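You operate a simulated robot arm through the tools that you are given. There is no shell and no other tool. Be economical: measure what you need, move in short steps, check, and stop when the job is done.

You are at the controls of a simulated robot arm. One attempt, no reset.

JOB
Seat the green disc, grease its top and stand the stem on it.
Fine: in the valve body; use the orange pad and the grease tin, and put the pad back. Set down upright: orange pad. A coat counts when it lies all over at full strength: go over it till it gets no stronger.

The check looks at the end state, three seconds after you hand in, the way a careful person would. Anything else that was tipped, shoved, dropped, spilled or broken makes it a failure.

ROBOT AND FRAMES
A 7-joint arm with a two-finger parallel gripper, fixed in place. Base frame: the origin is at the foot of the arm, x ahead of it, y to its left, z up; the work surface is at about z = 0. Units: mm, rad, N and s.
With the tool pointing down near the work surface it reaches from about 240 to 620 mm from the base axis. Its first joint turns from -1.152 to 1.152 rad. Payload 2.6 kg.
The TCP is the grasp point between the finger pads, 30 mm short of the fingertips. In the tool frame z runs along the fingers and y along their closing line. The gripper opens to 94 mm. The fingers are 28 mm wide and 10 mm thick; the gripper's body (50 by 96 mm) begins 55 mm behind the TCP.
Orientation is that of the tool frame in the base frame, as a unit quaternion [w, x, y, z]. With the fingers straight down and closing along the base's y, the tool's x points along the base's -x, its y along +y and its z along -z.

CONTROLS
- The arm moves only by the tool play_rows. Its argument "increments" is a list of rows, each an object of numbers (a shift or turn left out is 0, a gripper value left out holds the last): "ax", "ay", "az": the turn, a rotation vector about the base's x, y, z in rad; "tx", "ty", "tz": the shift along the base's x, y, z in mm; "fingers": the closure in counts, from 0 (fully open) to 255 (shut). In form: [{"ax": .., "ay": .., "az": .., "tx": .., "ty": .., "tz": .., "fingers": ..}, ...]. A call has 1 to 12 rows; each row shifts and turns the commanded pose from where the row before left it. Each row takes 0.2 s and may step no farther than 50 mm and 0.15 rad from the row before; otherwise, or with a gripper value out of range, the whole call is refused. Where a pose cannot be reached the arm comes as near as it can. A force on the tool above 70 N (or 10 N above the force at the start of the call, whichever is more), or a blocked arm, ends the call early, and 0.2 s more pass. The fingers move at their own pace (about 72 mm/s each) and stop on an object; they squeeze with about 31 N. The grip force told is the motor's: it shows also when the fingers shut on nothing. Time passes only in rows, and 0.2 s behind the last, so rows that do not move let the fingers close. It gives the time, the measured TCP pose, the force on the tool (base axes), the opening and the grip force at its end, in the units of the frame above (readings bear some noise), with the torque about the TCP (base axes, N m) and any sound that the robot's microphone picked up, and new pictures: "views" is both (left out), scene, wrist or none.
- Cameras (640 x 400 px; columns grow to the right, rows downward): "scene" is fixed at [19.8, 419.3, 571.2]; the picture's right is [-0.89, -0.45, 0.00], its down [-0.23, 0.46, -0.86] and it looks along [0.39, -0.77, -0.51] (base axes); focal length 342 px, centre (320, 200). "wrist" rides on the gripper at [76, 14, -102] in the tool frame; the picture's right is [-0.18, 0.98, 0.00], its down [-0.75, -0.14, -0.64] and it looks along [-0.63, -0.12, 0.77] (tool axes); focal length 243 px, centre (320, 200). There is no depth. A picture from a camera that has moved, and an enlarged one, comes with that camera's place and axes in the base frame and with its lens.
- inspect(camera, box): a new picture of the part [left, top, right, bottom] of that camera's present view, enlarged. No time passes.
- finish_job(): hands the job in; it is judged then, once.

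Go step by step. Nothing tells you positions but the pictures and the camera data: compare them with the known pose of the tool, close in by small moves and look again before you grip or let go. The budget is 120 turns and 200 pictures, counting those below and the enlarged ones. Unless the task says otherwise, let go and move clear before handing in, and close with one line.

The tools are called after ">>>" as name(argument=value, ...) on one line, values as JSON. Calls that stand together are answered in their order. play_rows: Moves the arm, as the interface text tells. Its arguments: {"type":"object","properties":{"increments":{"type":"array"},"views":{"type":"string","enum":["both","scene","wrist","none"]}},"required":["increments"]} The other tools are called the same way: inspect (camera, box) takes an enlarged picture of a part of a camera's view; finish_job () hands the job in.

At the start:

```text
clock: 0.0
eef_pos: [358.4, -252.3, 289.9]
tool_rot: [0.0, 0.001, 1.0, 0.0]
force: [-0.3, -0.1, -0.7]
wrist_torque: [0.02, -0.02, 0.0]
finger_gap: 94.0
finger_force: 0.0
```

scene: 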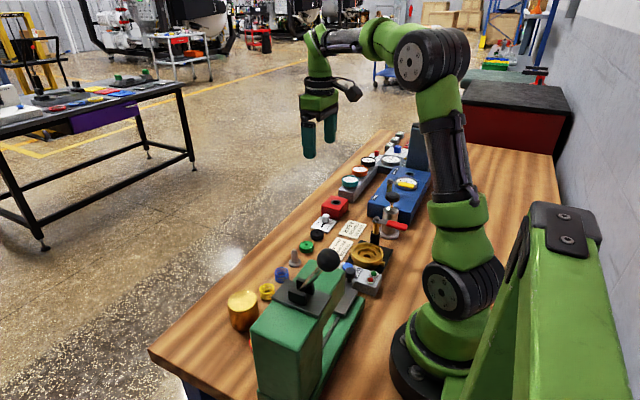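
wrist: 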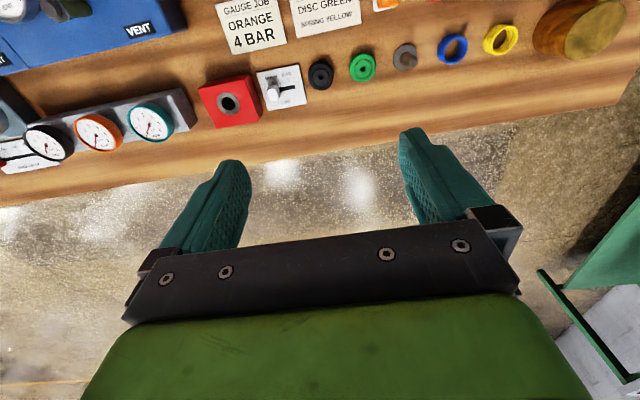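

I see a bench crowded with parts: a green disc, stem, gold valve body, and more. I'll enlarge the pictures before moving.

>>> inspect(camera="scene", box=[220, 190, 420, 340])

>>> inspect(camera="scene", box=[300, 120, 460, 240])

>>> inspect(camera="wrist", box=[190, 0, 640, 150])

```text
2.67 times, centred on (320, 265) of scene
camera zoom: at [19.8, 419.3, 571.2], right [-0.89, -0.45, 0.0], down [-0.23, 0.46, -0.86], along [0.39, -0.77, -0.51], focal length 913 px, centre (320, 27)
```

zoom: 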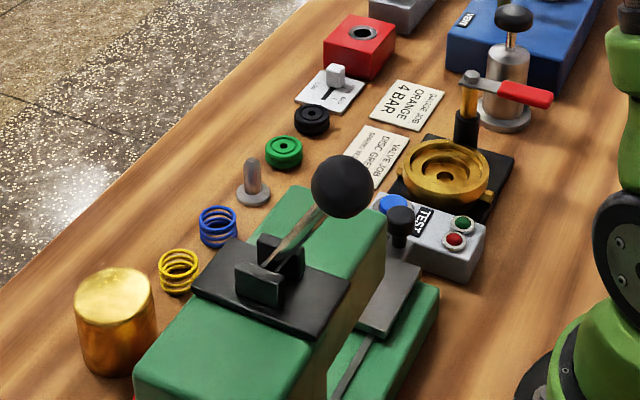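

```text
3.33 times, centred on (380, 180) of scene
camera zoom: at [19.8, 419.3, 571.2], right [-0.89, -0.45, 0.0], down [-0.23, 0.46, -0.86], along [0.39, -0.77, -0.51], focal length 1141 px, centre (120, 267)
```

zoom: 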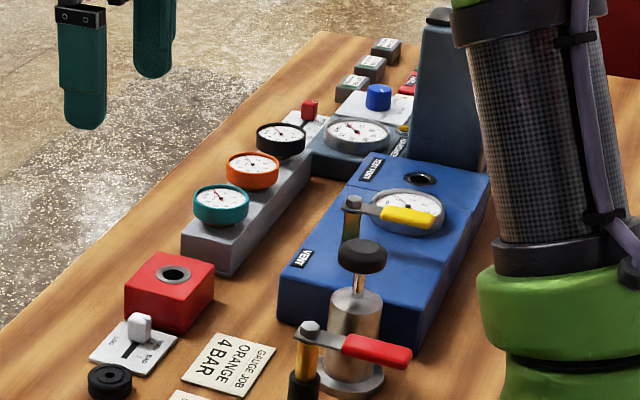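

```text
1.42 times, centred on (415, 75) of wrist
camera zoom: at [284.0, -239.8, 392.1], right [0.18, 0.98, 0.0], down [0.75, -0.14, 0.64], along [0.63, -0.12, -0.77], focal length 345 px, centre (185, 378)
```

zoom: 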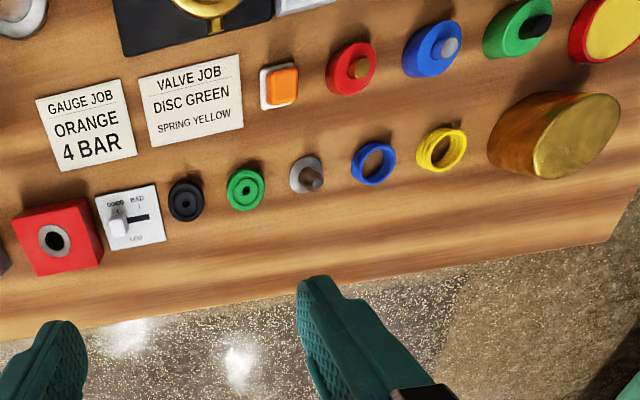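

The green disc is near (371,-197), the stem near (372,-139), the valve body near (214,-221) and the orange pad near (298,-162). I'll shift the camera at height to see the pads and tins.

>>> play_rows(increments=[{"tx": -30, "ty": 20}, {"tx": -30, "ty": 30}, {"tx": -30, "ty": 30}, {}], views="wrist")

```text
clock: 1.0
eef_pos: [269.5, -176.9, 289.6]
tool_rot: [-0.001, 0.0, 1.0, 0.0]
force: [1.1, 0.2, -0.4]
wrist_torque: [0.01, 0.01, -0.04]
finger_gap: 93.7
finger_force: 0.0
camera wrist: at [192.9, -162.0, 392.8], right [0.18, 0.98, 0.0], down [0.75, -0.14, 0.64], along [0.63, -0.12, -0.77], focal length 243 px, centre (320, 200)
```

wrist: 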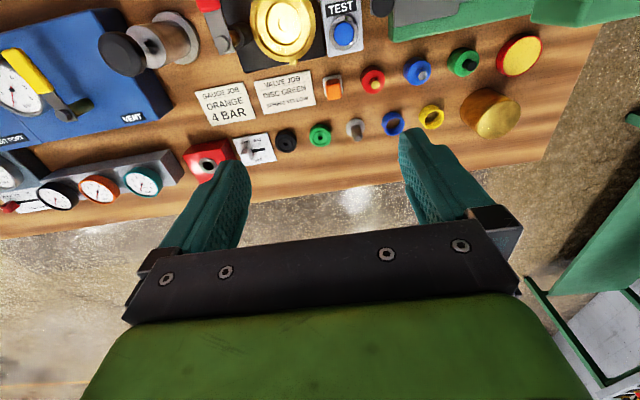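

>>> inspect(camera="wrist", box=[300, 20, 560, 160])

>>> inspect(camera="wrist", box=[190, 0, 390, 120])

```text
2.46 times, centred on (430, 90) of wrist
camera zoom: at [192.9, -162.0, 392.8], right [0.18, 0.98, 0.0], down [0.75, -0.14, 0.64], along [0.63, -0.12, -0.77], focal length 597 px, centre (49, 471)
```

zoom: 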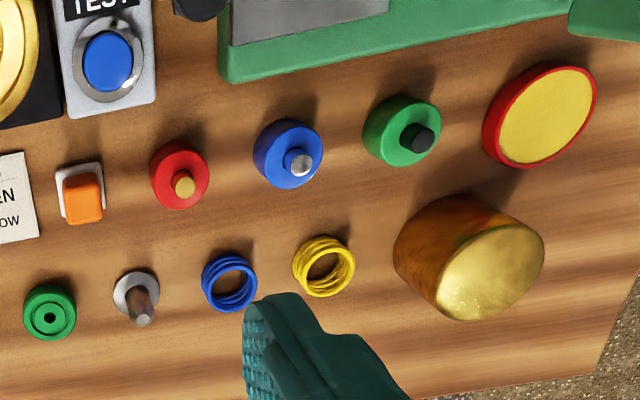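

```text
3.20 times, centred on (290, 60) of wrist
camera zoom: at [192.9, -162.0, 392.8], right [0.18, 0.98, 0.0], down [0.75, -0.14, 0.64], along [0.63, -0.12, -0.77], focal length 776 px, centre (416, 648)
```

zoom: 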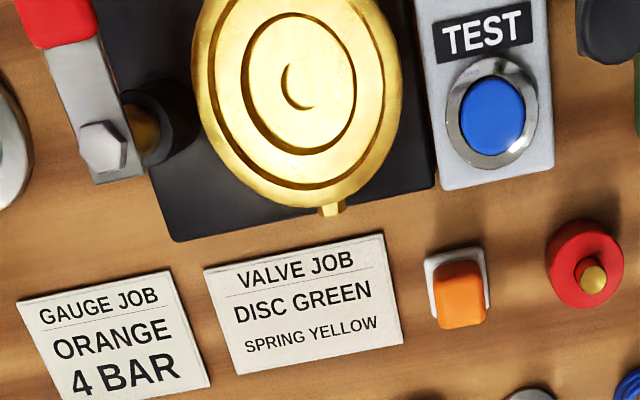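

The grease tin looks to be the red-rimmed yellow one near (302,90), beside the press. I'll scout there at height before gripping anything.

>>> play_rows(increments=[{"tx": 20, "ty": 45, "tz": 20}, {"tx": 20, "ty": 45, "tz": 20}, {"tx": 0, "ty": 45}, {"ty": 40}, {}], views="both")

```text
refused: row 1 steps farther than a row can; nothing moved
```

>>> play_rows(increments=[{"tx": 20, "ty": 40, "tz": 15}, {"tx": 20, "ty": 40, "tz": 15}, {"tx": 0, "ty": 45}, {"ty": 45}, {}], views="both")

```text
clock: 2.2
eef_pos: [309.3, -5.0, 320.8]
tool_rot: [0.0, 0.001, 1.0, 0.0]
force: [0.0, -0.2, 0.1]
wrist_torque: [-0.02, 0.03, -0.01]
finger_gap: 93.8
finger_force: 0.0
camera wrist: at [234.0, 9.1, 423.2], right [0.18, 0.98, 0.0], down [0.75, -0.14, 0.64], along [0.63, -0.12, -0.77], focal length 243 px, centre (320, 200)
```

scene: 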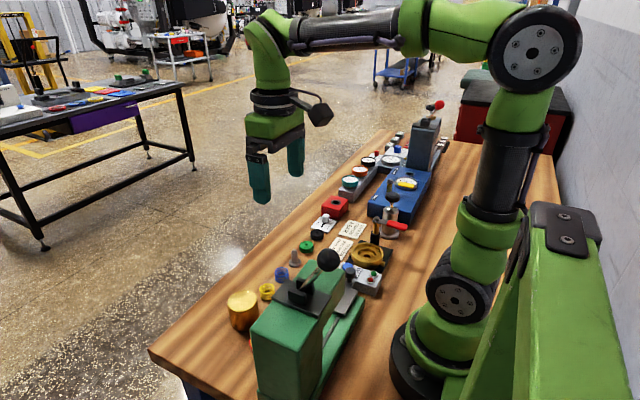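
wrist: 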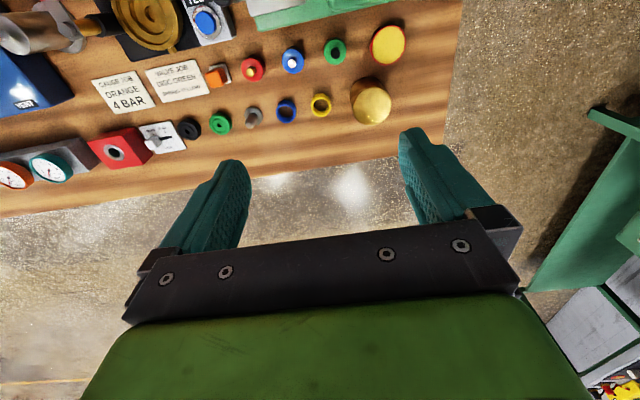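

>>> inspect(camera="wrist", box=[180, 0, 460, 150])

```text
2.29 times, centred on (320, 75) of wrist
camera zoom: at [234.0, 9.1, 423.2], right [0.18, 0.98, 0.0], down [0.75, -0.14, 0.64], along [0.63, -0.12, -0.77], focal length 555 px, centre (320, 486)
```

zoom: 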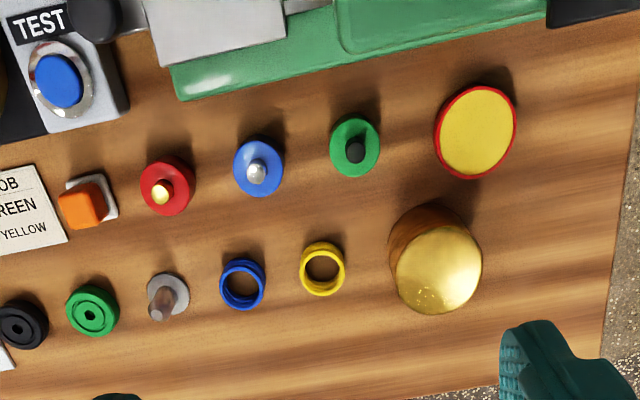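

The tin sits at about (303,92). Next I look closely at the valve body from above.

>>> play_rows(increments=[{"ty": -45}, {"ty": -45}, {"ty": -45, "tx": -10}, {"ty": -45, "tx": -20}, {"ty": -45, "tx": -20}, {"tx": -30, "tz": -30}, {}], views="wrist")

>>> inspect(camera="wrist", box=[200, 0, 440, 150])

>>> inspect(camera="scene", box=[340, 210, 420, 300])

```text
clock: 3.8
eef_pos: [228.3, -230.2, 289.0]
tool_rot: [-0.001, 0.0, 1.0, 0.0]
force: [0.2, 0.3, 0.2]
wrist_torque: [-0.02, 0.05, -0.02]
finger_gap: 93.8
finger_force: 0.0
camera wrist: at [151.8, -216.0, 392.3], right [0.18, 0.98, 0.0], down [0.75, -0.14, 0.64], along [0.63, -0.12, -0.77], focal length 243 px, centre (320, 200)
```

wrist: 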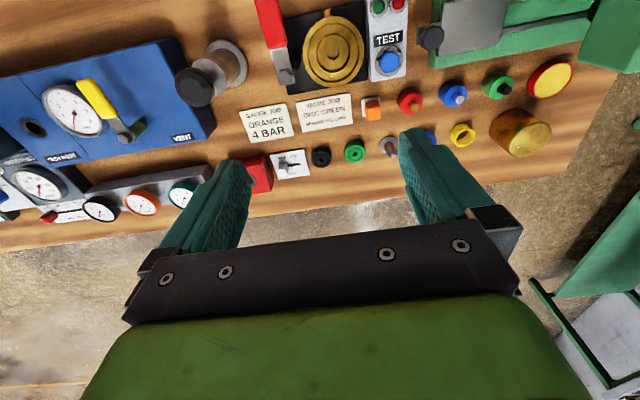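

```text
2.67 times, centred on (320, 75) of wrist
camera zoom: at [151.8, -216.0, 392.3], right [0.18, 0.98, 0.0], down [0.75, -0.14, 0.64], along [0.63, -0.12, -0.77], focal length 647 px, centre (320, 533)
```

zoom: 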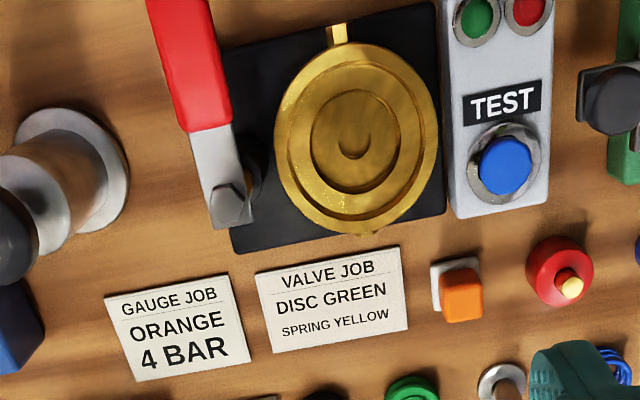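

```text
4.44 times, centred on (380, 255) of scene
camera zoom: at [19.8, 419.3, 571.2], right [-0.89, -0.45, 0.0], down [-0.23, 0.46, -0.86], along [0.39, -0.77, -0.51], focal length 1521 px, centre (53, -44)
```

zoom: 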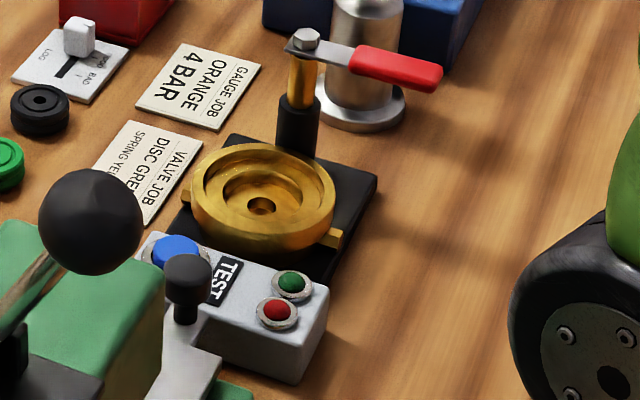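

The body is centred around (209,-209), with its rim near z≈45 and a stepped bore. Now I move above the green disc for a close look.

>>> play_rows(increments=[{"tx": 45, "ty": 5}, {"tx": 45, "ty": 10}, {"tx": 45, "ty": 10}, {"tx": 8, "ty": 8, "tz": -45}, {"tz": -45}, {"tz": -45}, {"tz": -25}, {}], views="wrist")

>>> inspect(camera="wrist", box=[240, 20, 480, 170])

```text
clock: 5.6
eef_pos: [372.9, -196.1, 130.4]
tool_rot: [0.001, 0.001, 1.0, 0.001]
force: [0.1, 0.4, 0.1]
wrist_torque: [-0.03, 0.03, 0.01]
finger_gap: 94.0
finger_force: 0.1
camera wrist: at [296.6, -182.3, 232.6], right [0.18, 0.98, 0.0], down [0.75, -0.14, 0.64], along [0.63, -0.12, -0.77], focal length 243 px, centre (320, 200)
```

wrist: 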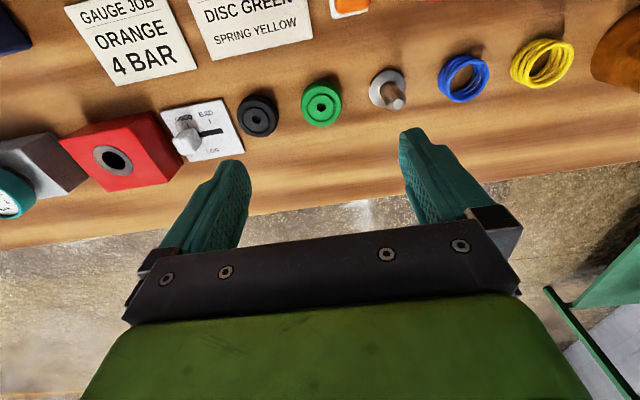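

```text
2.67 times, centred on (360, 95) of wrist
camera zoom: at [296.6, -182.3, 232.6], right [0.18, 0.98, 0.0], down [0.75, -0.14, 0.64], along [0.63, -0.12, -0.77], focal length 647 px, centre (213, 480)
```

zoom: 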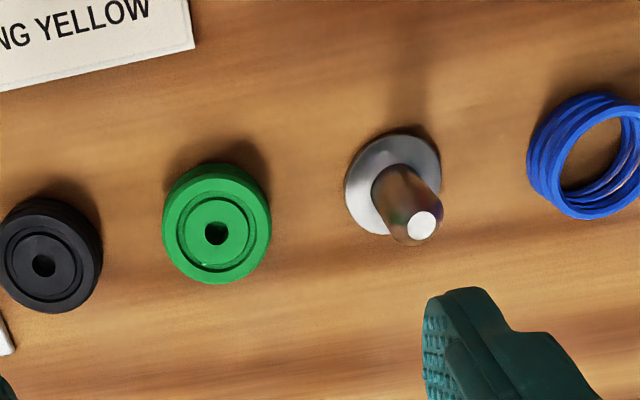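

The disc is 36 mm across at (370,-196). I'll turn the gripper 90° so it closes along x, away from the neighbours here and the lever at the valve.

>>> play_rows(increments=[{"az": -0.1428}, {"az": -0.1428}, {"az": -0.1428}, {"az": -0.1428}, {"az": -0.1428}, {"az": -0.1428}, {"az": -0.1428}, {"az": -0.1428}, {"az": -0.1428}, {"az": -0.1428}, {"az": -0.1428}, {"fingers": 80}], views="both")

```text
clock: 8.2
eef_pos: [372.2, -195.5, 130.2]
tool_rot: [0.0, 0.708, 0.706, -0.001]
force: [-0.5, 0.1, -0.3]
wrist_torque: [-0.03, -0.02, 0.02]
finger_gap: 64.3
finger_force: 0.0
camera wrist: at [387.9, -120.0, 231.7], right [0.98, -0.19, 0.0], down [-0.14, -0.75, 0.64], along [-0.12, -0.63, -0.77], focal length 243 px, centre (320, 200)
```

scene: 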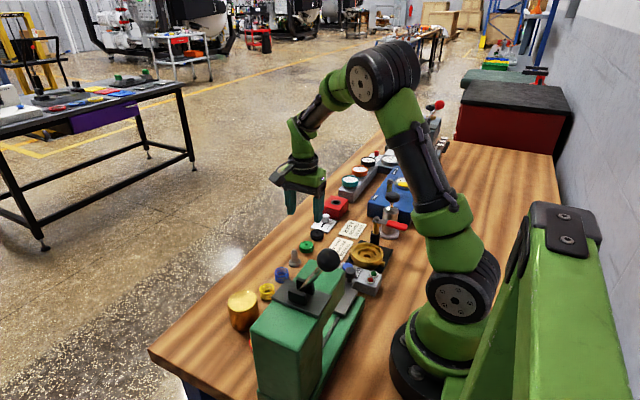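
wrist: 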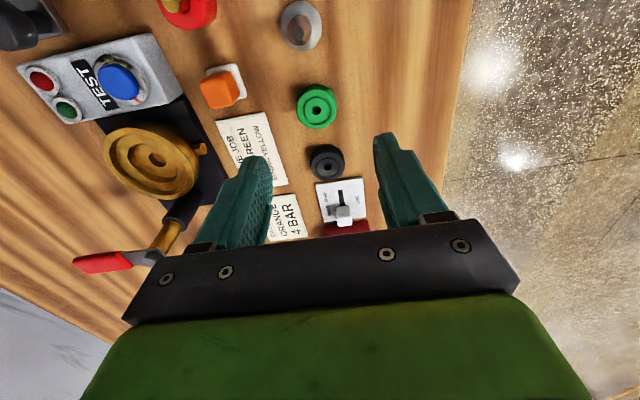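

The disc lies just below; I descend part way and check alignment.

>>> play_rows(increments=[{"tx": -1, "ty": 2, "tz": -40}, {"tz": -35}, {}], views="wrist")

>>> inspect(camera="wrist", box=[200, 40, 440, 190])

>>> inspect(camera="scene", box=[260, 190, 380, 280])

```text
clock: 9.0
eef_pos: [373.5, -192.6, 55.4]
tool_rot: [0.0, 0.707, 0.707, 0.0]
force: [-0.7, -0.3, 0.4]
wrist_torque: [0.05, 0.01, 0.03]
finger_gap: 64.5
finger_force: 0.0
camera wrist: at [387.1, -117.0, 158.1], right [0.98, -0.18, 0.0], down [-0.14, -0.75, 0.64], along [-0.12, -0.63, -0.77], focal length 243 px, centre (320, 200)
```

wrist: 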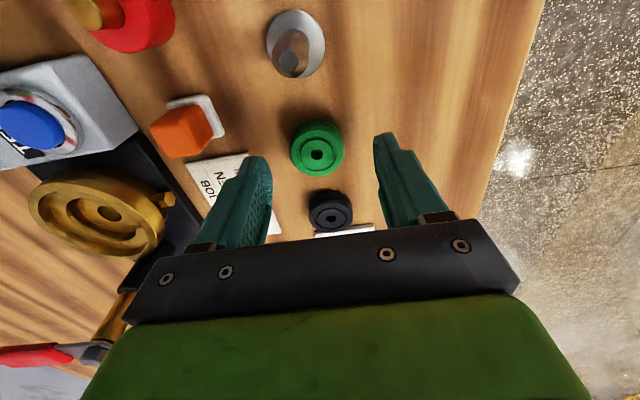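

```text
2.67 times, centred on (320, 115) of wrist
camera zoom: at [387.1, -117.0, 158.1], right [0.98, -0.18, 0.0], down [-0.14, -0.75, 0.64], along [-0.12, -0.63, -0.77], focal length 647 px, centre (320, 427)
```

zoom: 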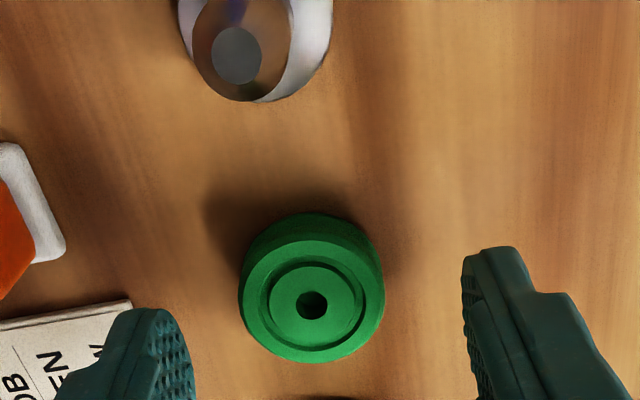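

```text
4.44 times, centred on (320, 235) of scene
camera zoom: at [19.8, 419.3, 571.2], right [-0.89, -0.45, 0.0], down [-0.23, 0.46, -0.86], along [0.39, -0.77, -0.51], focal length 1521 px, centre (320, 44)
```

zoom: 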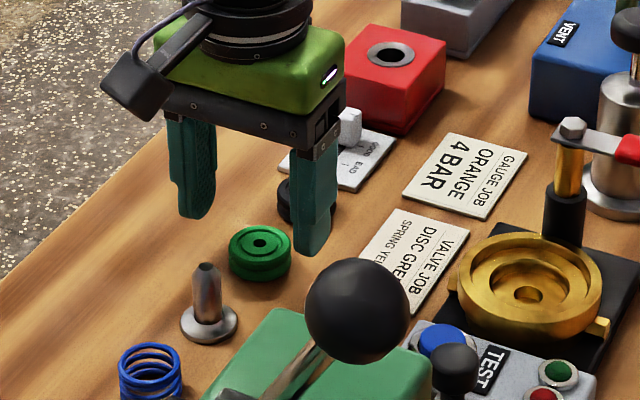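

Disc at (370,-195.7). I shift to it, lower so the tips overlap its upper half, and close.

>>> play_rows(increments=[{"tx": -3, "ty": -3, "tz": -10}, {"tz": -11}, {}, {"fingers": 255}, {"fingers": 255}, {"fingers": 255}], views="wrist")

>>> inspect(camera="scene", box=[270, 200, 350, 260])

```text
clock: 10.4
eef_pos: [370.8, -197.2, 34.2]
tool_rot: [0.0, 0.707, 0.707, 0.0]
force: [-0.6, -0.6, -0.8]
wrist_torque: [0.03, -0.03, -0.01]
finger_gap: 34.9
finger_force: 30.9
camera wrist: at [384.4, -121.1, 136.8], right [0.98, -0.18, 0.0], down [-0.14, -0.75, 0.64], along [-0.12, -0.63, -0.77], focal length 243 px, centre (320, 200)
```

wrist: 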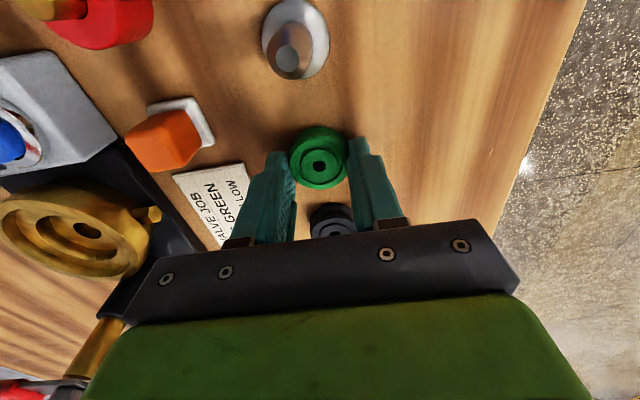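

```text
6.67 times, centred on (310, 230) of scene
camera zoom: at [19.8, 419.3, 571.2], right [-0.89, -0.45, 0.0], down [-0.23, 0.46, -0.86], along [0.39, -0.77, -0.51], focal length 2282 px, centre (387, 0)
```

zoom: 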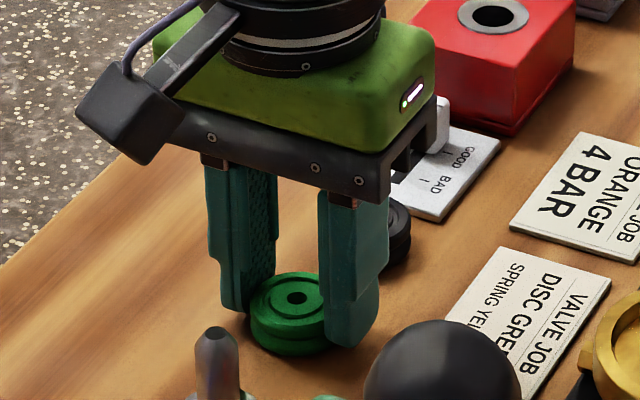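

The disc is held (gap 34.9). Lift and carry it to above the valve body, then look.

>>> play_rows(increments=[{"tz": 40}, {"tz": 45}, {"tz": 20, "tx": -20}, {"tx": -47}, {"tx": -47}, {"tx": -30}, {}], views="both")

>>> inspect(camera="wrist", box=[190, 40, 430, 190])

>>> inspect(camera="scene", box=[320, 200, 420, 280])

```text
clock: 12.0
eef_pos: [223.9, -196.2, 138.3]
tool_rot: [0.0, 0.707, 0.707, 0.0]
force: [-0.5, -0.3, 0.0]
wrist_torque: [0.0, -0.03, -0.03]
finger_gap: 34.9
finger_force: 30.9
camera wrist: at [239.0, -120.5, 242.0], right [0.98, -0.18, 0.0], down [-0.14, -0.75, 0.64], along [-0.12, -0.63, -0.77], focal length 243 px, centre (320, 200)
```

scene: 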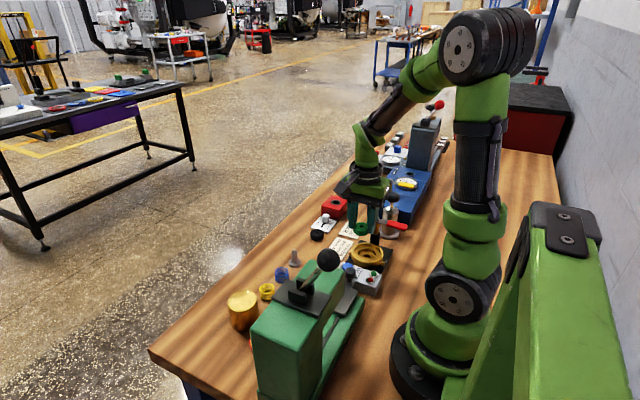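
wrist: 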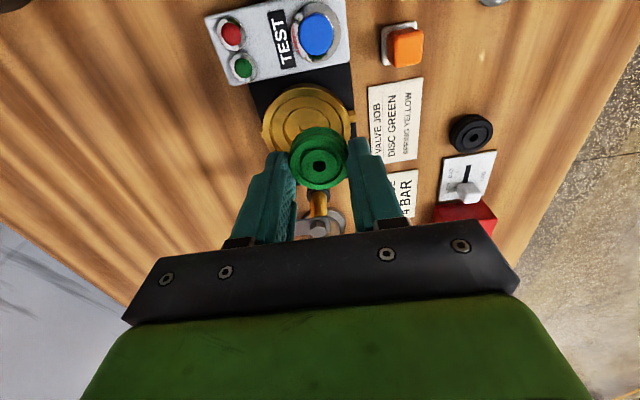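

```text
2.67 times, centred on (310, 115) of wrist
camera zoom: at [239.0, -120.5, 242.0], right [0.98, -0.18, 0.0], down [-0.14, -0.75, 0.64], along [-0.12, -0.63, -0.77], focal length 647 px, centre (347, 427)
```

zoom: 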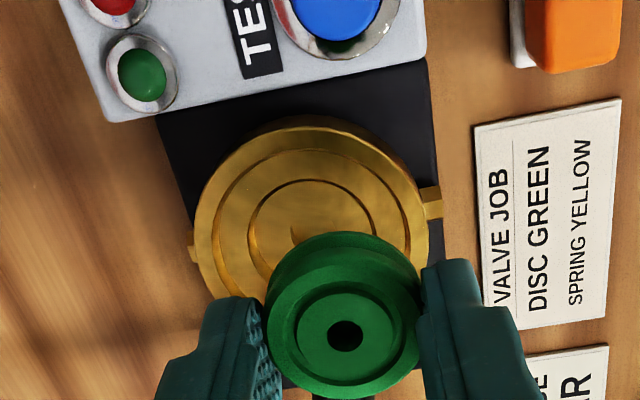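

```text
5.00 times, centred on (370, 240) of scene
camera zoom: at [19.8, 419.3, 571.2], right [-0.89, -0.45, 0.0], down [-0.23, 0.46, -0.86], along [0.39, -0.77, -0.51], focal length 1711 px, centre (70, 0)
```

zoom: 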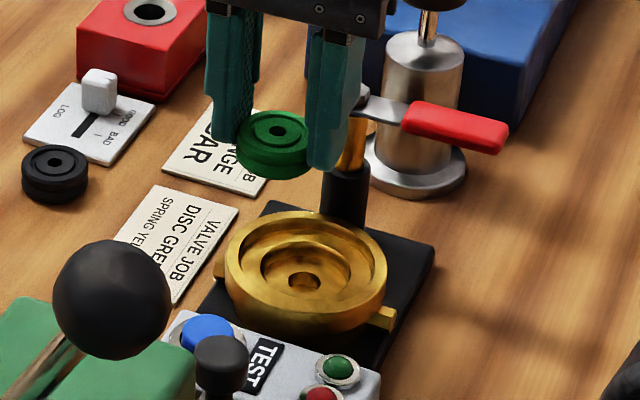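

The disc hangs at TCP; the bore is about at (210,-206). I'll move over it, lower a bit, and compare directly.

>>> play_rows(increments=[{"tx": -7, "ty": -5}, {"tx": -7, "ty": -5}, {"tz": -25}, {"tz": -20}, {}], views="none")

>>> inspect(camera="wrist", box=[220, 60, 420, 185])

>>> inspect(camera="scene", box=[330, 210, 410, 270])

```text
clock: 13.2
eef_pos: [211.8, -207.3, 93.3]
tool_rot: [0.001, 0.708, 0.707, 0.0]
force: [0.2, 0.4, -0.5]
wrist_torque: [0.0, 0.02, 0.01]
finger_gap: 34.7
finger_force: 31.4
```

```text
3.20 times, centred on (320, 122) of wrist
camera zoom: at [225.8, -130.5, 196.1], right [0.98, -0.18, 0.0], down [-0.14, -0.75, 0.64], along [-0.12, -0.63, -0.77], focal length 776 px, centre (320, 448)
```

zoom: 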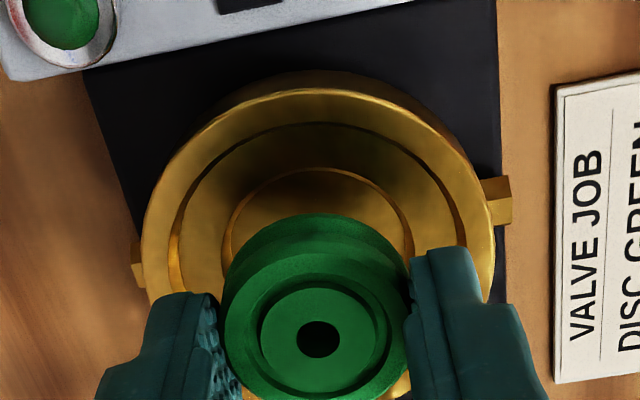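

```text
6.67 times, centred on (370, 240) of scene
camera zoom: at [19.8, 419.3, 571.2], right [-0.89, -0.45, 0.0], down [-0.23, 0.46, -0.86], along [0.39, -0.77, -0.51], focal length 2282 px, centre (-13, -67)
```

zoom: 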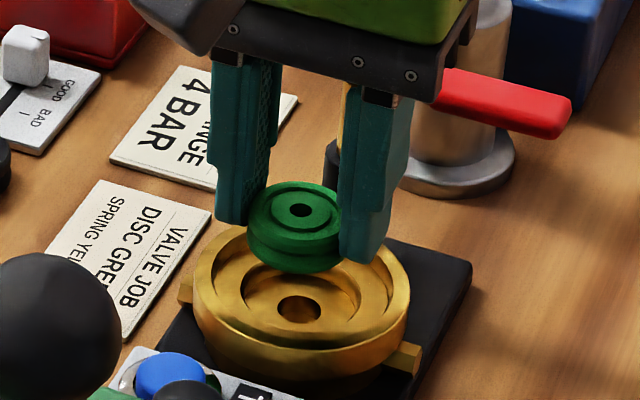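

Nearly aligned. I lower to just above the rim and compare again.

>>> play_rows(increments=[{"tx": -1, "tz": -14}, {}], views="none")

>>> inspect(camera="wrist", box=[220, 60, 420, 185])

>>> inspect(camera="scene", box=[330, 210, 410, 270])

```text
clock: 13.8
eef_pos: [211.1, -206.8, 78.9]
tool_rot: [0.0, 0.708, 0.707, 0.0]
force: [-0.6, -0.2, -0.9]
wrist_torque: [0.0, -0.03, 0.01]
finger_gap: 34.7
finger_force: 30.5
```

```text
3.20 times, centred on (320, 122) of wrist
camera zoom: at [225.2, -130.7, 182.2], right [0.98, -0.18, 0.0], down [-0.14, -0.75, 0.64], along [-0.12, -0.63, -0.77], focal length 776 px, centre (320, 448)
```

zoom: 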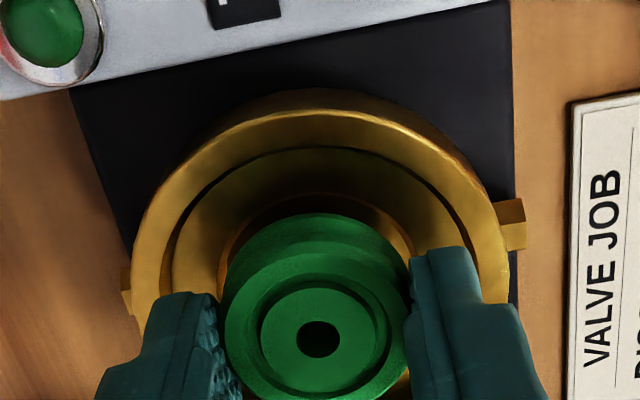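

```text
6.67 times, centred on (370, 240) of scene
camera zoom: at [19.8, 419.3, 571.2], right [-0.89, -0.45, 0.0], down [-0.23, 0.46, -0.86], along [0.39, -0.77, -0.51], focal length 2282 px, centre (-13, -67)
```

zoom: 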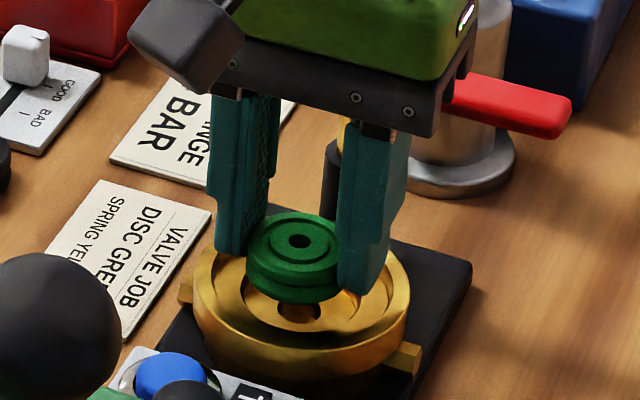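

Alignment looks good to a millimetre or so. I lower gently into the bore, watching force.

>>> play_rows(increments=[{"tx": -0.5, "ty": 0.5, "tz": -4}, {"tz": -4}, {"tz": -3}, {}], views="none")

>>> inspect(camera="wrist", box=[220, 60, 420, 185])

>>> inspect(camera="scene", box=[330, 210, 410, 270])

```text
clock: 14.8
eef_pos: [208.3, -207.7, 68.2]
tool_rot: [-0.001, 0.708, 0.707, 0.001]
force: [0.0, -0.1, 0.1]
wrist_torque: [0.02, 0.02, 0.0]
finger_gap: 34.8
finger_force: 30.5
```

```text
3.20 times, centred on (320, 122) of wrist
camera zoom: at [223.6, -130.3, 171.0], right [0.98, -0.18, 0.0], down [-0.14, -0.75, 0.64], along [-0.12, -0.63, -0.77], focal length 776 px, centre (320, 448)
```

zoom: 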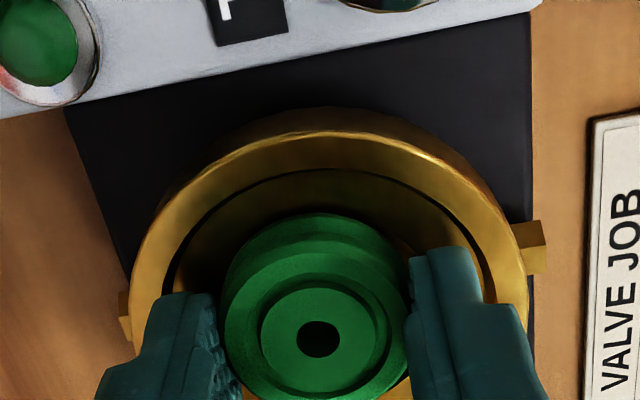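

```text
6.67 times, centred on (370, 240) of scene
camera zoom: at [19.8, 419.3, 571.2], right [-0.89, -0.45, 0.0], down [-0.23, 0.46, -0.86], along [0.39, -0.77, -0.51], focal length 2282 px, centre (-13, -67)
```

zoom: 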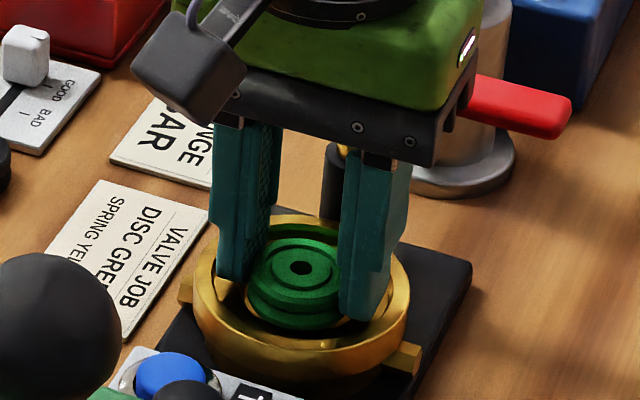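

The disc is a touch off to -x,+y; I correct by about 1.3 mm and settle it.

>>> play_rows(increments=[{"tx": 1.3, "ty": -1.3}, {"tz": -2}, {"tz": -2}, {"tz": -1}, {}], views="none")

>>> inspect(camera="wrist", box=[220, 60, 420, 185])

>>> inspect(camera="scene", box=[330, 210, 410, 270])

```text
clock: 16.0
eef_pos: [209.9, -208.1, 65.1]
tool_rot: [0.0, 0.707, 0.707, 0.001]
force: [-9.6, -2.1, 13.5]
wrist_torque: [0.09, -0.04, 0.11]
finger_gap: 34.5
finger_force: 30.5
```

```text
3.20 times, centred on (320, 122) of wrist
camera zoom: at [224.8, -131.6, 166.8], right [0.98, -0.18, 0.0], down [-0.14, -0.75, 0.64], along [-0.12, -0.63, -0.77], focal length 776 px, centre (320, 448)
```

zoom: 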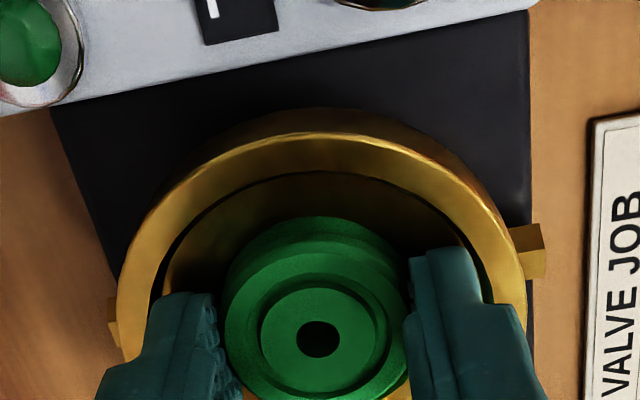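

```text
6.67 times, centred on (370, 240) of scene
camera zoom: at [19.7, 419.3, 571.2], right [-0.89, -0.45, 0.0], down [-0.23, 0.46, -0.86], along [0.39, -0.77, -0.51], focal length 2282 px, centre (-13, -67)
```

zoom: 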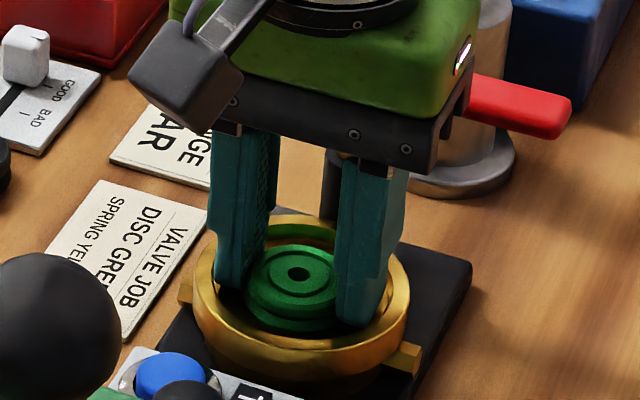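

Contact with a sideways push toward -x: the disc rides an edge on the +x side. I ease up, shift -1 mm in x and lower again.

>>> play_rows(increments=[{"tz": 2}, {"tx": -1.2}, {"tz": -1}, {"tz": -1}, {"tz": -1}, {}], views="none")

>>> inspect(camera="scene", box=[350, 230, 400, 265])

```text
clock: 17.4
eef_pos: [210.9, -208.6, 64.7]
tool_rot: [0.001, 0.708, 0.707, 0.002]
force: [-1.9, 1.1, 9.7]
wrist_torque: [0.09, 0.37, -0.02]
finger_gap: 34.8
finger_force: 30.4
stopped in row 6: the force on the tool passed its limit (the readings are from after the stop); the commanded pose is now the measured one
```

```text
11.43 times, centred on (375, 248) of scene
camera zoom: at [19.8, 419.3, 571.2], right [-0.89, -0.45, 0.0], down [-0.23, 0.46, -0.86], along [0.39, -0.77, -0.51], focal length 3912 px, centre (-309, -343)
```

zoom: 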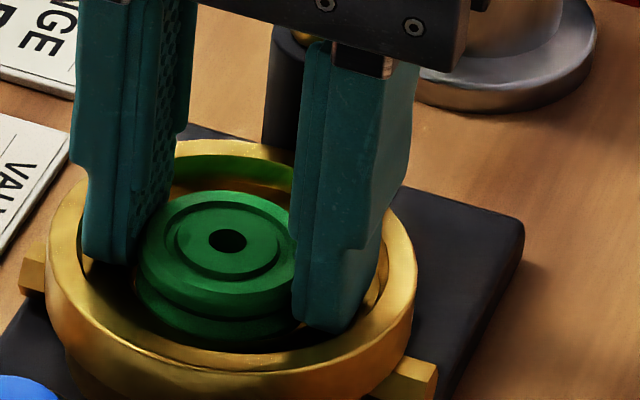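

Something (fingertip or disc) is firmly down at z≈65. I release just slightly and see where the disc lies.

>>> play_rows(increments=[{"fingers": 146}, {}, {}], views="none")

>>> inspect(camera="scene", box=[350, 230, 400, 265])

>>> inspect(camera="wrist", box=[220, 60, 420, 185])

```text
clock: 18.2
eef_pos: [210.3, -207.7, 64.1]
tool_rot: [0.002, 0.707, 0.707, 0.002]
force: [3.5, 2.3, 8.4]
wrist_torque: [0.1, 0.11, -0.09]
finger_gap: 37.4
finger_force: 0.1
```

```text
11.43 times, centred on (375, 248) of scene
camera zoom: at [19.8, 419.3, 571.2], right [-0.89, -0.45, 0.0], down [-0.23, 0.46, -0.86], along [0.39, -0.77, -0.51], focal length 3912 px, centre (-309, -343)
```

zoom: 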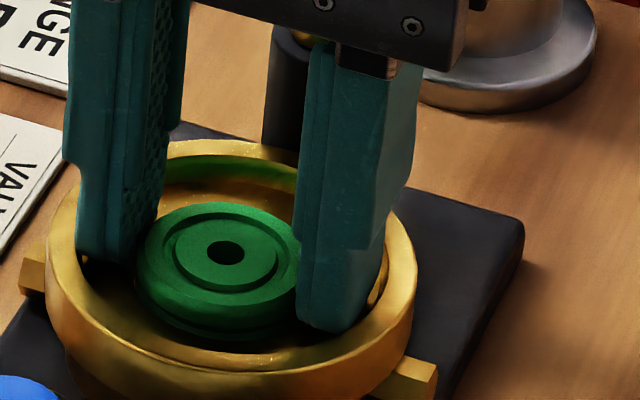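

```text
3.20 times, centred on (320, 122) of wrist
camera zoom: at [224.5, -132.0, 167.1], right [0.98, -0.18, 0.0], down [-0.14, -0.75, 0.64], along [-0.12, -0.63, -0.77], focal length 776 px, centre (320, 448)
```

zoom: 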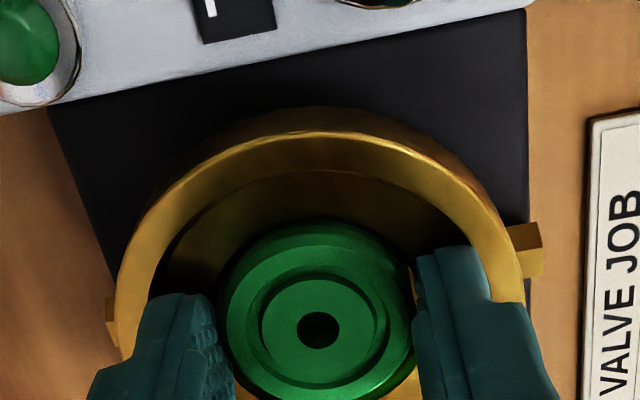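

The disc dropped about 3 mm into the inner seat when released, so the fingertips had been on the step. I rise clear and check that it's flat.

>>> play_rows(increments=[{"tz": 5}, {"tz": 20}, {"tz": 40}, {"tz": 10}, {}], views="none")

>>> inspect(camera="scene", box=[350, 230, 400, 265])

>>> inspect(camera="wrist", box=[220, 60, 420, 185])

```text
clock: 19.4
eef_pos: [209.3, -207.1, 139.6]
tool_rot: [0.0, 0.707, 0.708, 0.002]
force: [0.4, 0.0, -0.2]
wrist_torque: [0.02, -0.02, 0.01]
finger_gap: 40.1
finger_force: 0.0
```

```text
11.43 times, centred on (375, 248) of scene
camera zoom: at [19.8, 419.3, 571.2], right [-0.89, -0.45, 0.0], down [-0.23, 0.46, -0.86], along [0.39, -0.77, -0.51], focal length 3912 px, centre (-309, -343)
```

zoom: 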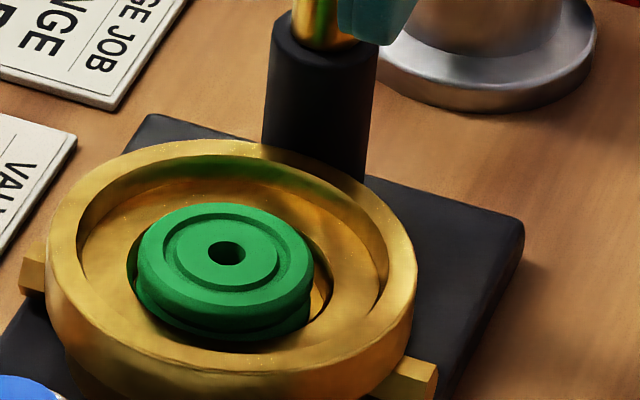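

```text
3.20 times, centred on (320, 122) of wrist
camera zoom: at [223.4, -131.4, 242.2], right [0.98, -0.18, 0.0], down [-0.14, -0.75, 0.64], along [-0.12, -0.63, -0.77], focal length 776 px, centre (320, 448)
```

zoom: 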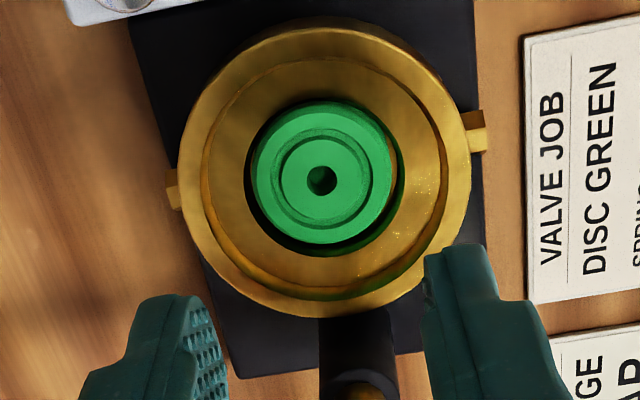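

The disc sits flat in the inner seat. Next, the orange pad: I move above it for a look.

>>> play_rows(increments=[{"tx": 40, "ty": 12, "fingers": 80}, {"tx": 40, "ty": 15}, {"tx": 7, "ty": 16}, {"tz": -30}, {}], views="wrist")

>>> inspect(camera="wrist", box=[220, 40, 420, 165])

>>> inspect(camera="scene", box=[280, 200, 380, 275])

```text
clock: 20.6
eef_pos: [297.5, -165.3, 109.7]
tool_rot: [0.001, 0.707, 0.707, 0.002]
force: [0.1, 0.5, 0.2]
wrist_torque: [0.0, 0.02, -0.02]
finger_gap: 64.5
finger_force: 0.0
camera wrist: at [312.0, -88.5, 213.1], right [0.98, -0.18, 0.0], down [-0.14, -0.75, 0.64], along [-0.12, -0.63, -0.77], focal length 243 px, centre (320, 200)
```

wrist: 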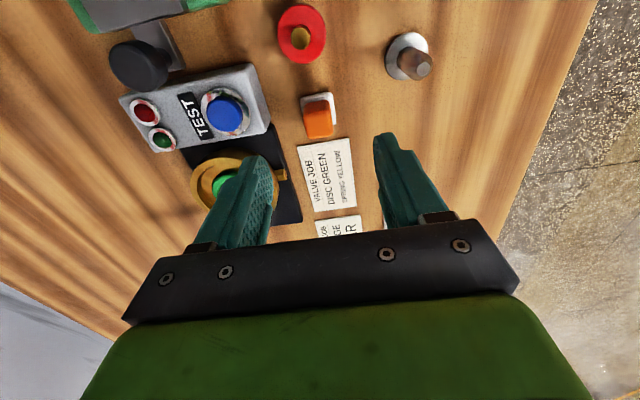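

```text
3.20 times, centred on (320, 102) of wrist
camera zoom: at [312.0, -88.5, 213.1], right [0.98, -0.18, 0.0], down [-0.14, -0.75, 0.64], along [-0.12, -0.63, -0.77], focal length 776 px, centre (320, 512)
```

zoom: 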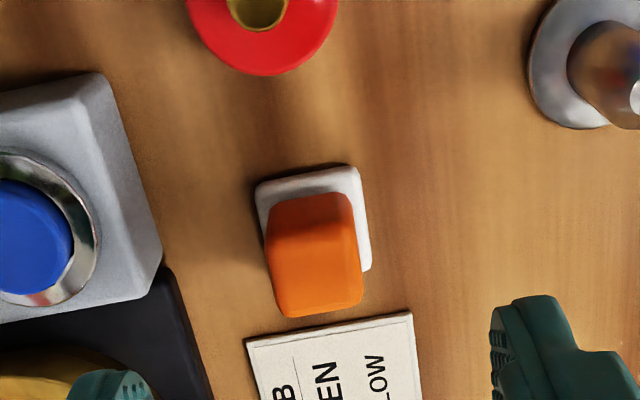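

```text
5.33 times, centred on (330, 238) of scene
camera zoom: at [19.8, 419.3, 571.2], right [-0.89, -0.45, 0.0], down [-0.23, 0.46, -0.86], along [0.39, -0.77, -0.51], focal length 1826 px, centre (267, 0)
```

zoom: 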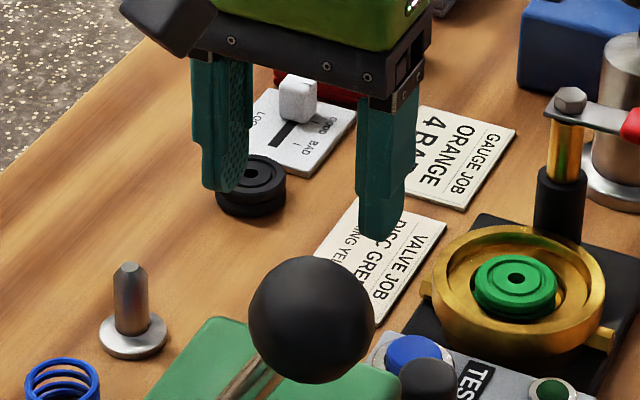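

The pad (orange handle, white felt) is at about (297.5,-161), top z≈38. I narrow the fingers to clear the TEST box and descend part way.

>>> play_rows(increments=[{"tx": 1, "ty": 3, "fingers": 163}, {"tz": -30}, {}], views="none")

>>> inspect(camera="wrist", box=[200, 60, 440, 210])

```text
clock: 21.4
eef_pos: [296.4, -161.0, 80.8]
tool_rot: [0.001, 0.707, 0.707, 0.002]
force: [-0.4, -0.7, 0.1]
wrist_torque: [0.02, -0.02, 0.01]
finger_gap: 33.9
finger_force: 0.1
```

```text
2.67 times, centred on (320, 135) of wrist
camera zoom: at [312.0, -84.9, 183.0], right [0.98, -0.18, 0.0], down [-0.14, -0.75, 0.64], along [-0.12, -0.63, -0.77], focal length 647 px, centre (320, 373)
```

zoom: 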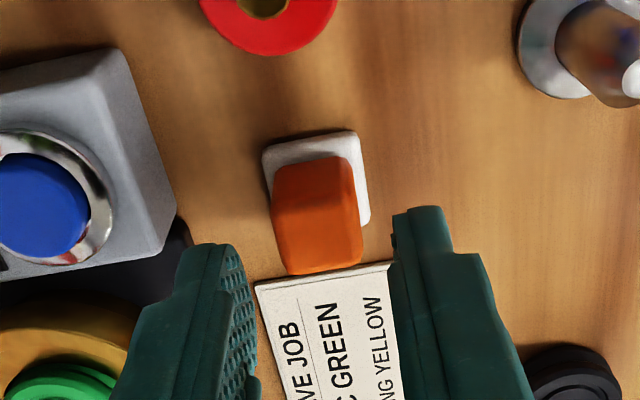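

Clearance to the TEST box is a few mm; I bias a little away from it and continue down in small steps.

>>> play_rows(increments=[{"tx": 1, "ty": -3}, {"tz": -10}, {"tz": -10}, {}], views="none")

>>> inspect(camera="wrist", box=[200, 60, 440, 210])

```text
clock: 22.4
eef_pos: [298.8, -164.7, 58.4]
tool_rot: [0.0, 0.708, 0.706, 0.002]
force: [-0.4, -0.6, -0.6]
wrist_torque: [-0.01, 0.04, 0.0]
finger_gap: 33.9
finger_force: 0.0
```

```text
2.67 times, centred on (320, 135) of wrist
camera zoom: at [313.2, -89.0, 161.3], right [0.98, -0.19, 0.0], down [-0.14, -0.75, 0.64], along [-0.12, -0.63, -0.77], focal length 647 px, centre (320, 373)
```

zoom: 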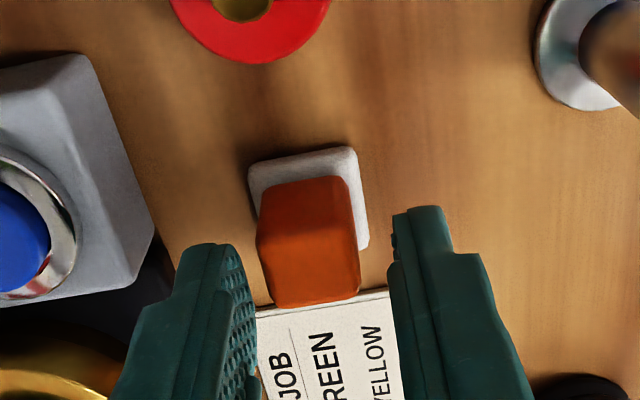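

Clear; down to gripping height and close.

>>> play_rows(increments=[{"tz": -8}, {"tz": -6}, {}, {"fingers": 255}, {"fingers": 255}, {"fingers": 255}], views="none")

>>> inspect(camera="wrist", box=[200, 60, 440, 210])

```text
clock: 23.8
eef_pos: [298.8, -165.1, 44.5]
tool_rot: [0.001, 0.707, 0.707, 0.002]
force: [-0.1, -0.6, 0.2]
wrist_torque: [-0.01, 0.01, -0.01]
finger_gap: 20.6
finger_force: 31.0
```

```text
2.67 times, centred on (320, 135) of wrist
camera zoom: at [313.4, -89.2, 147.9], right [0.98, -0.18, 0.0], down [-0.14, -0.75, 0.64], along [-0.12, -0.63, -0.77], focal length 647 px, centre (320, 373)
```

zoom: 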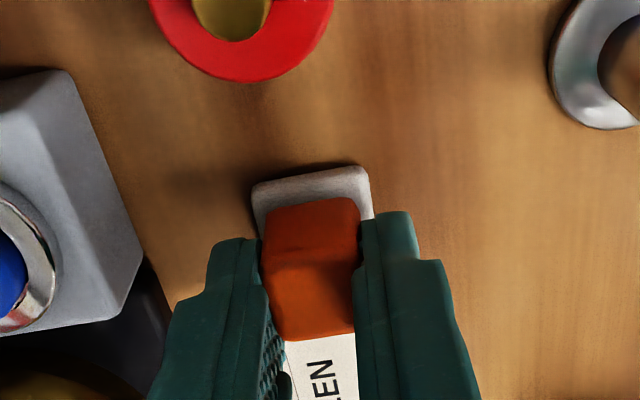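

The pad is held, offset about +4 mm in y from the TCP. I lift it and travel high along x≈340 to view the tin and press.

>>> play_rows(increments=[{"tz": 40}, {"tz": 45}, {"tz": 45}, {"tx": 20, "ty": 20, "tz": 25}, {"tx": 20, "ty": 40}, {"ty": 45}, {"ty": 45}, {"ty": 45}, {"ty": 30}, {}], views="both")

```text
clock: 26.0
eef_pos: [338.3, 59.1, 202.0]
tool_rot: [0.0, 0.708, 0.707, 0.002]
force: [0.3, 0.7, -0.7]
wrist_torque: [-0.01, 0.0, 0.0]
finger_gap: 20.7
finger_force: 30.9
camera wrist: at [353.8, 135.8, 303.6], right [0.98, -0.19, 0.0], down [-0.14, -0.75, 0.64], along [-0.12, -0.63, -0.77], focal length 243 px, centre (320, 200)
```

scene: 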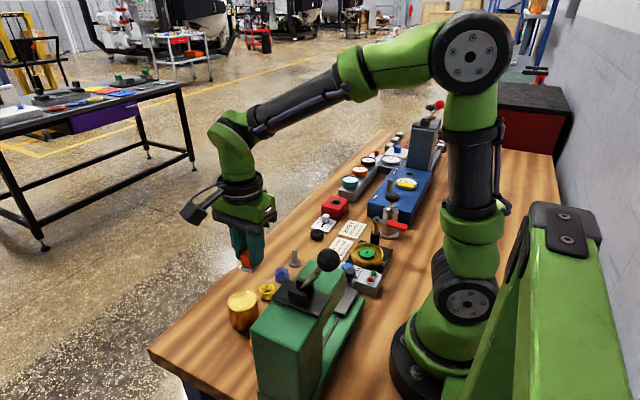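
wrist: 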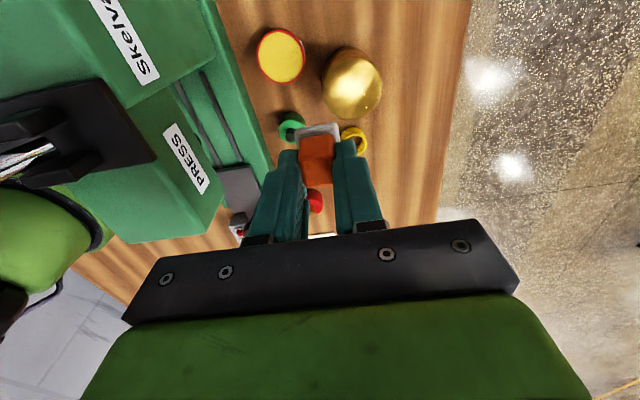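

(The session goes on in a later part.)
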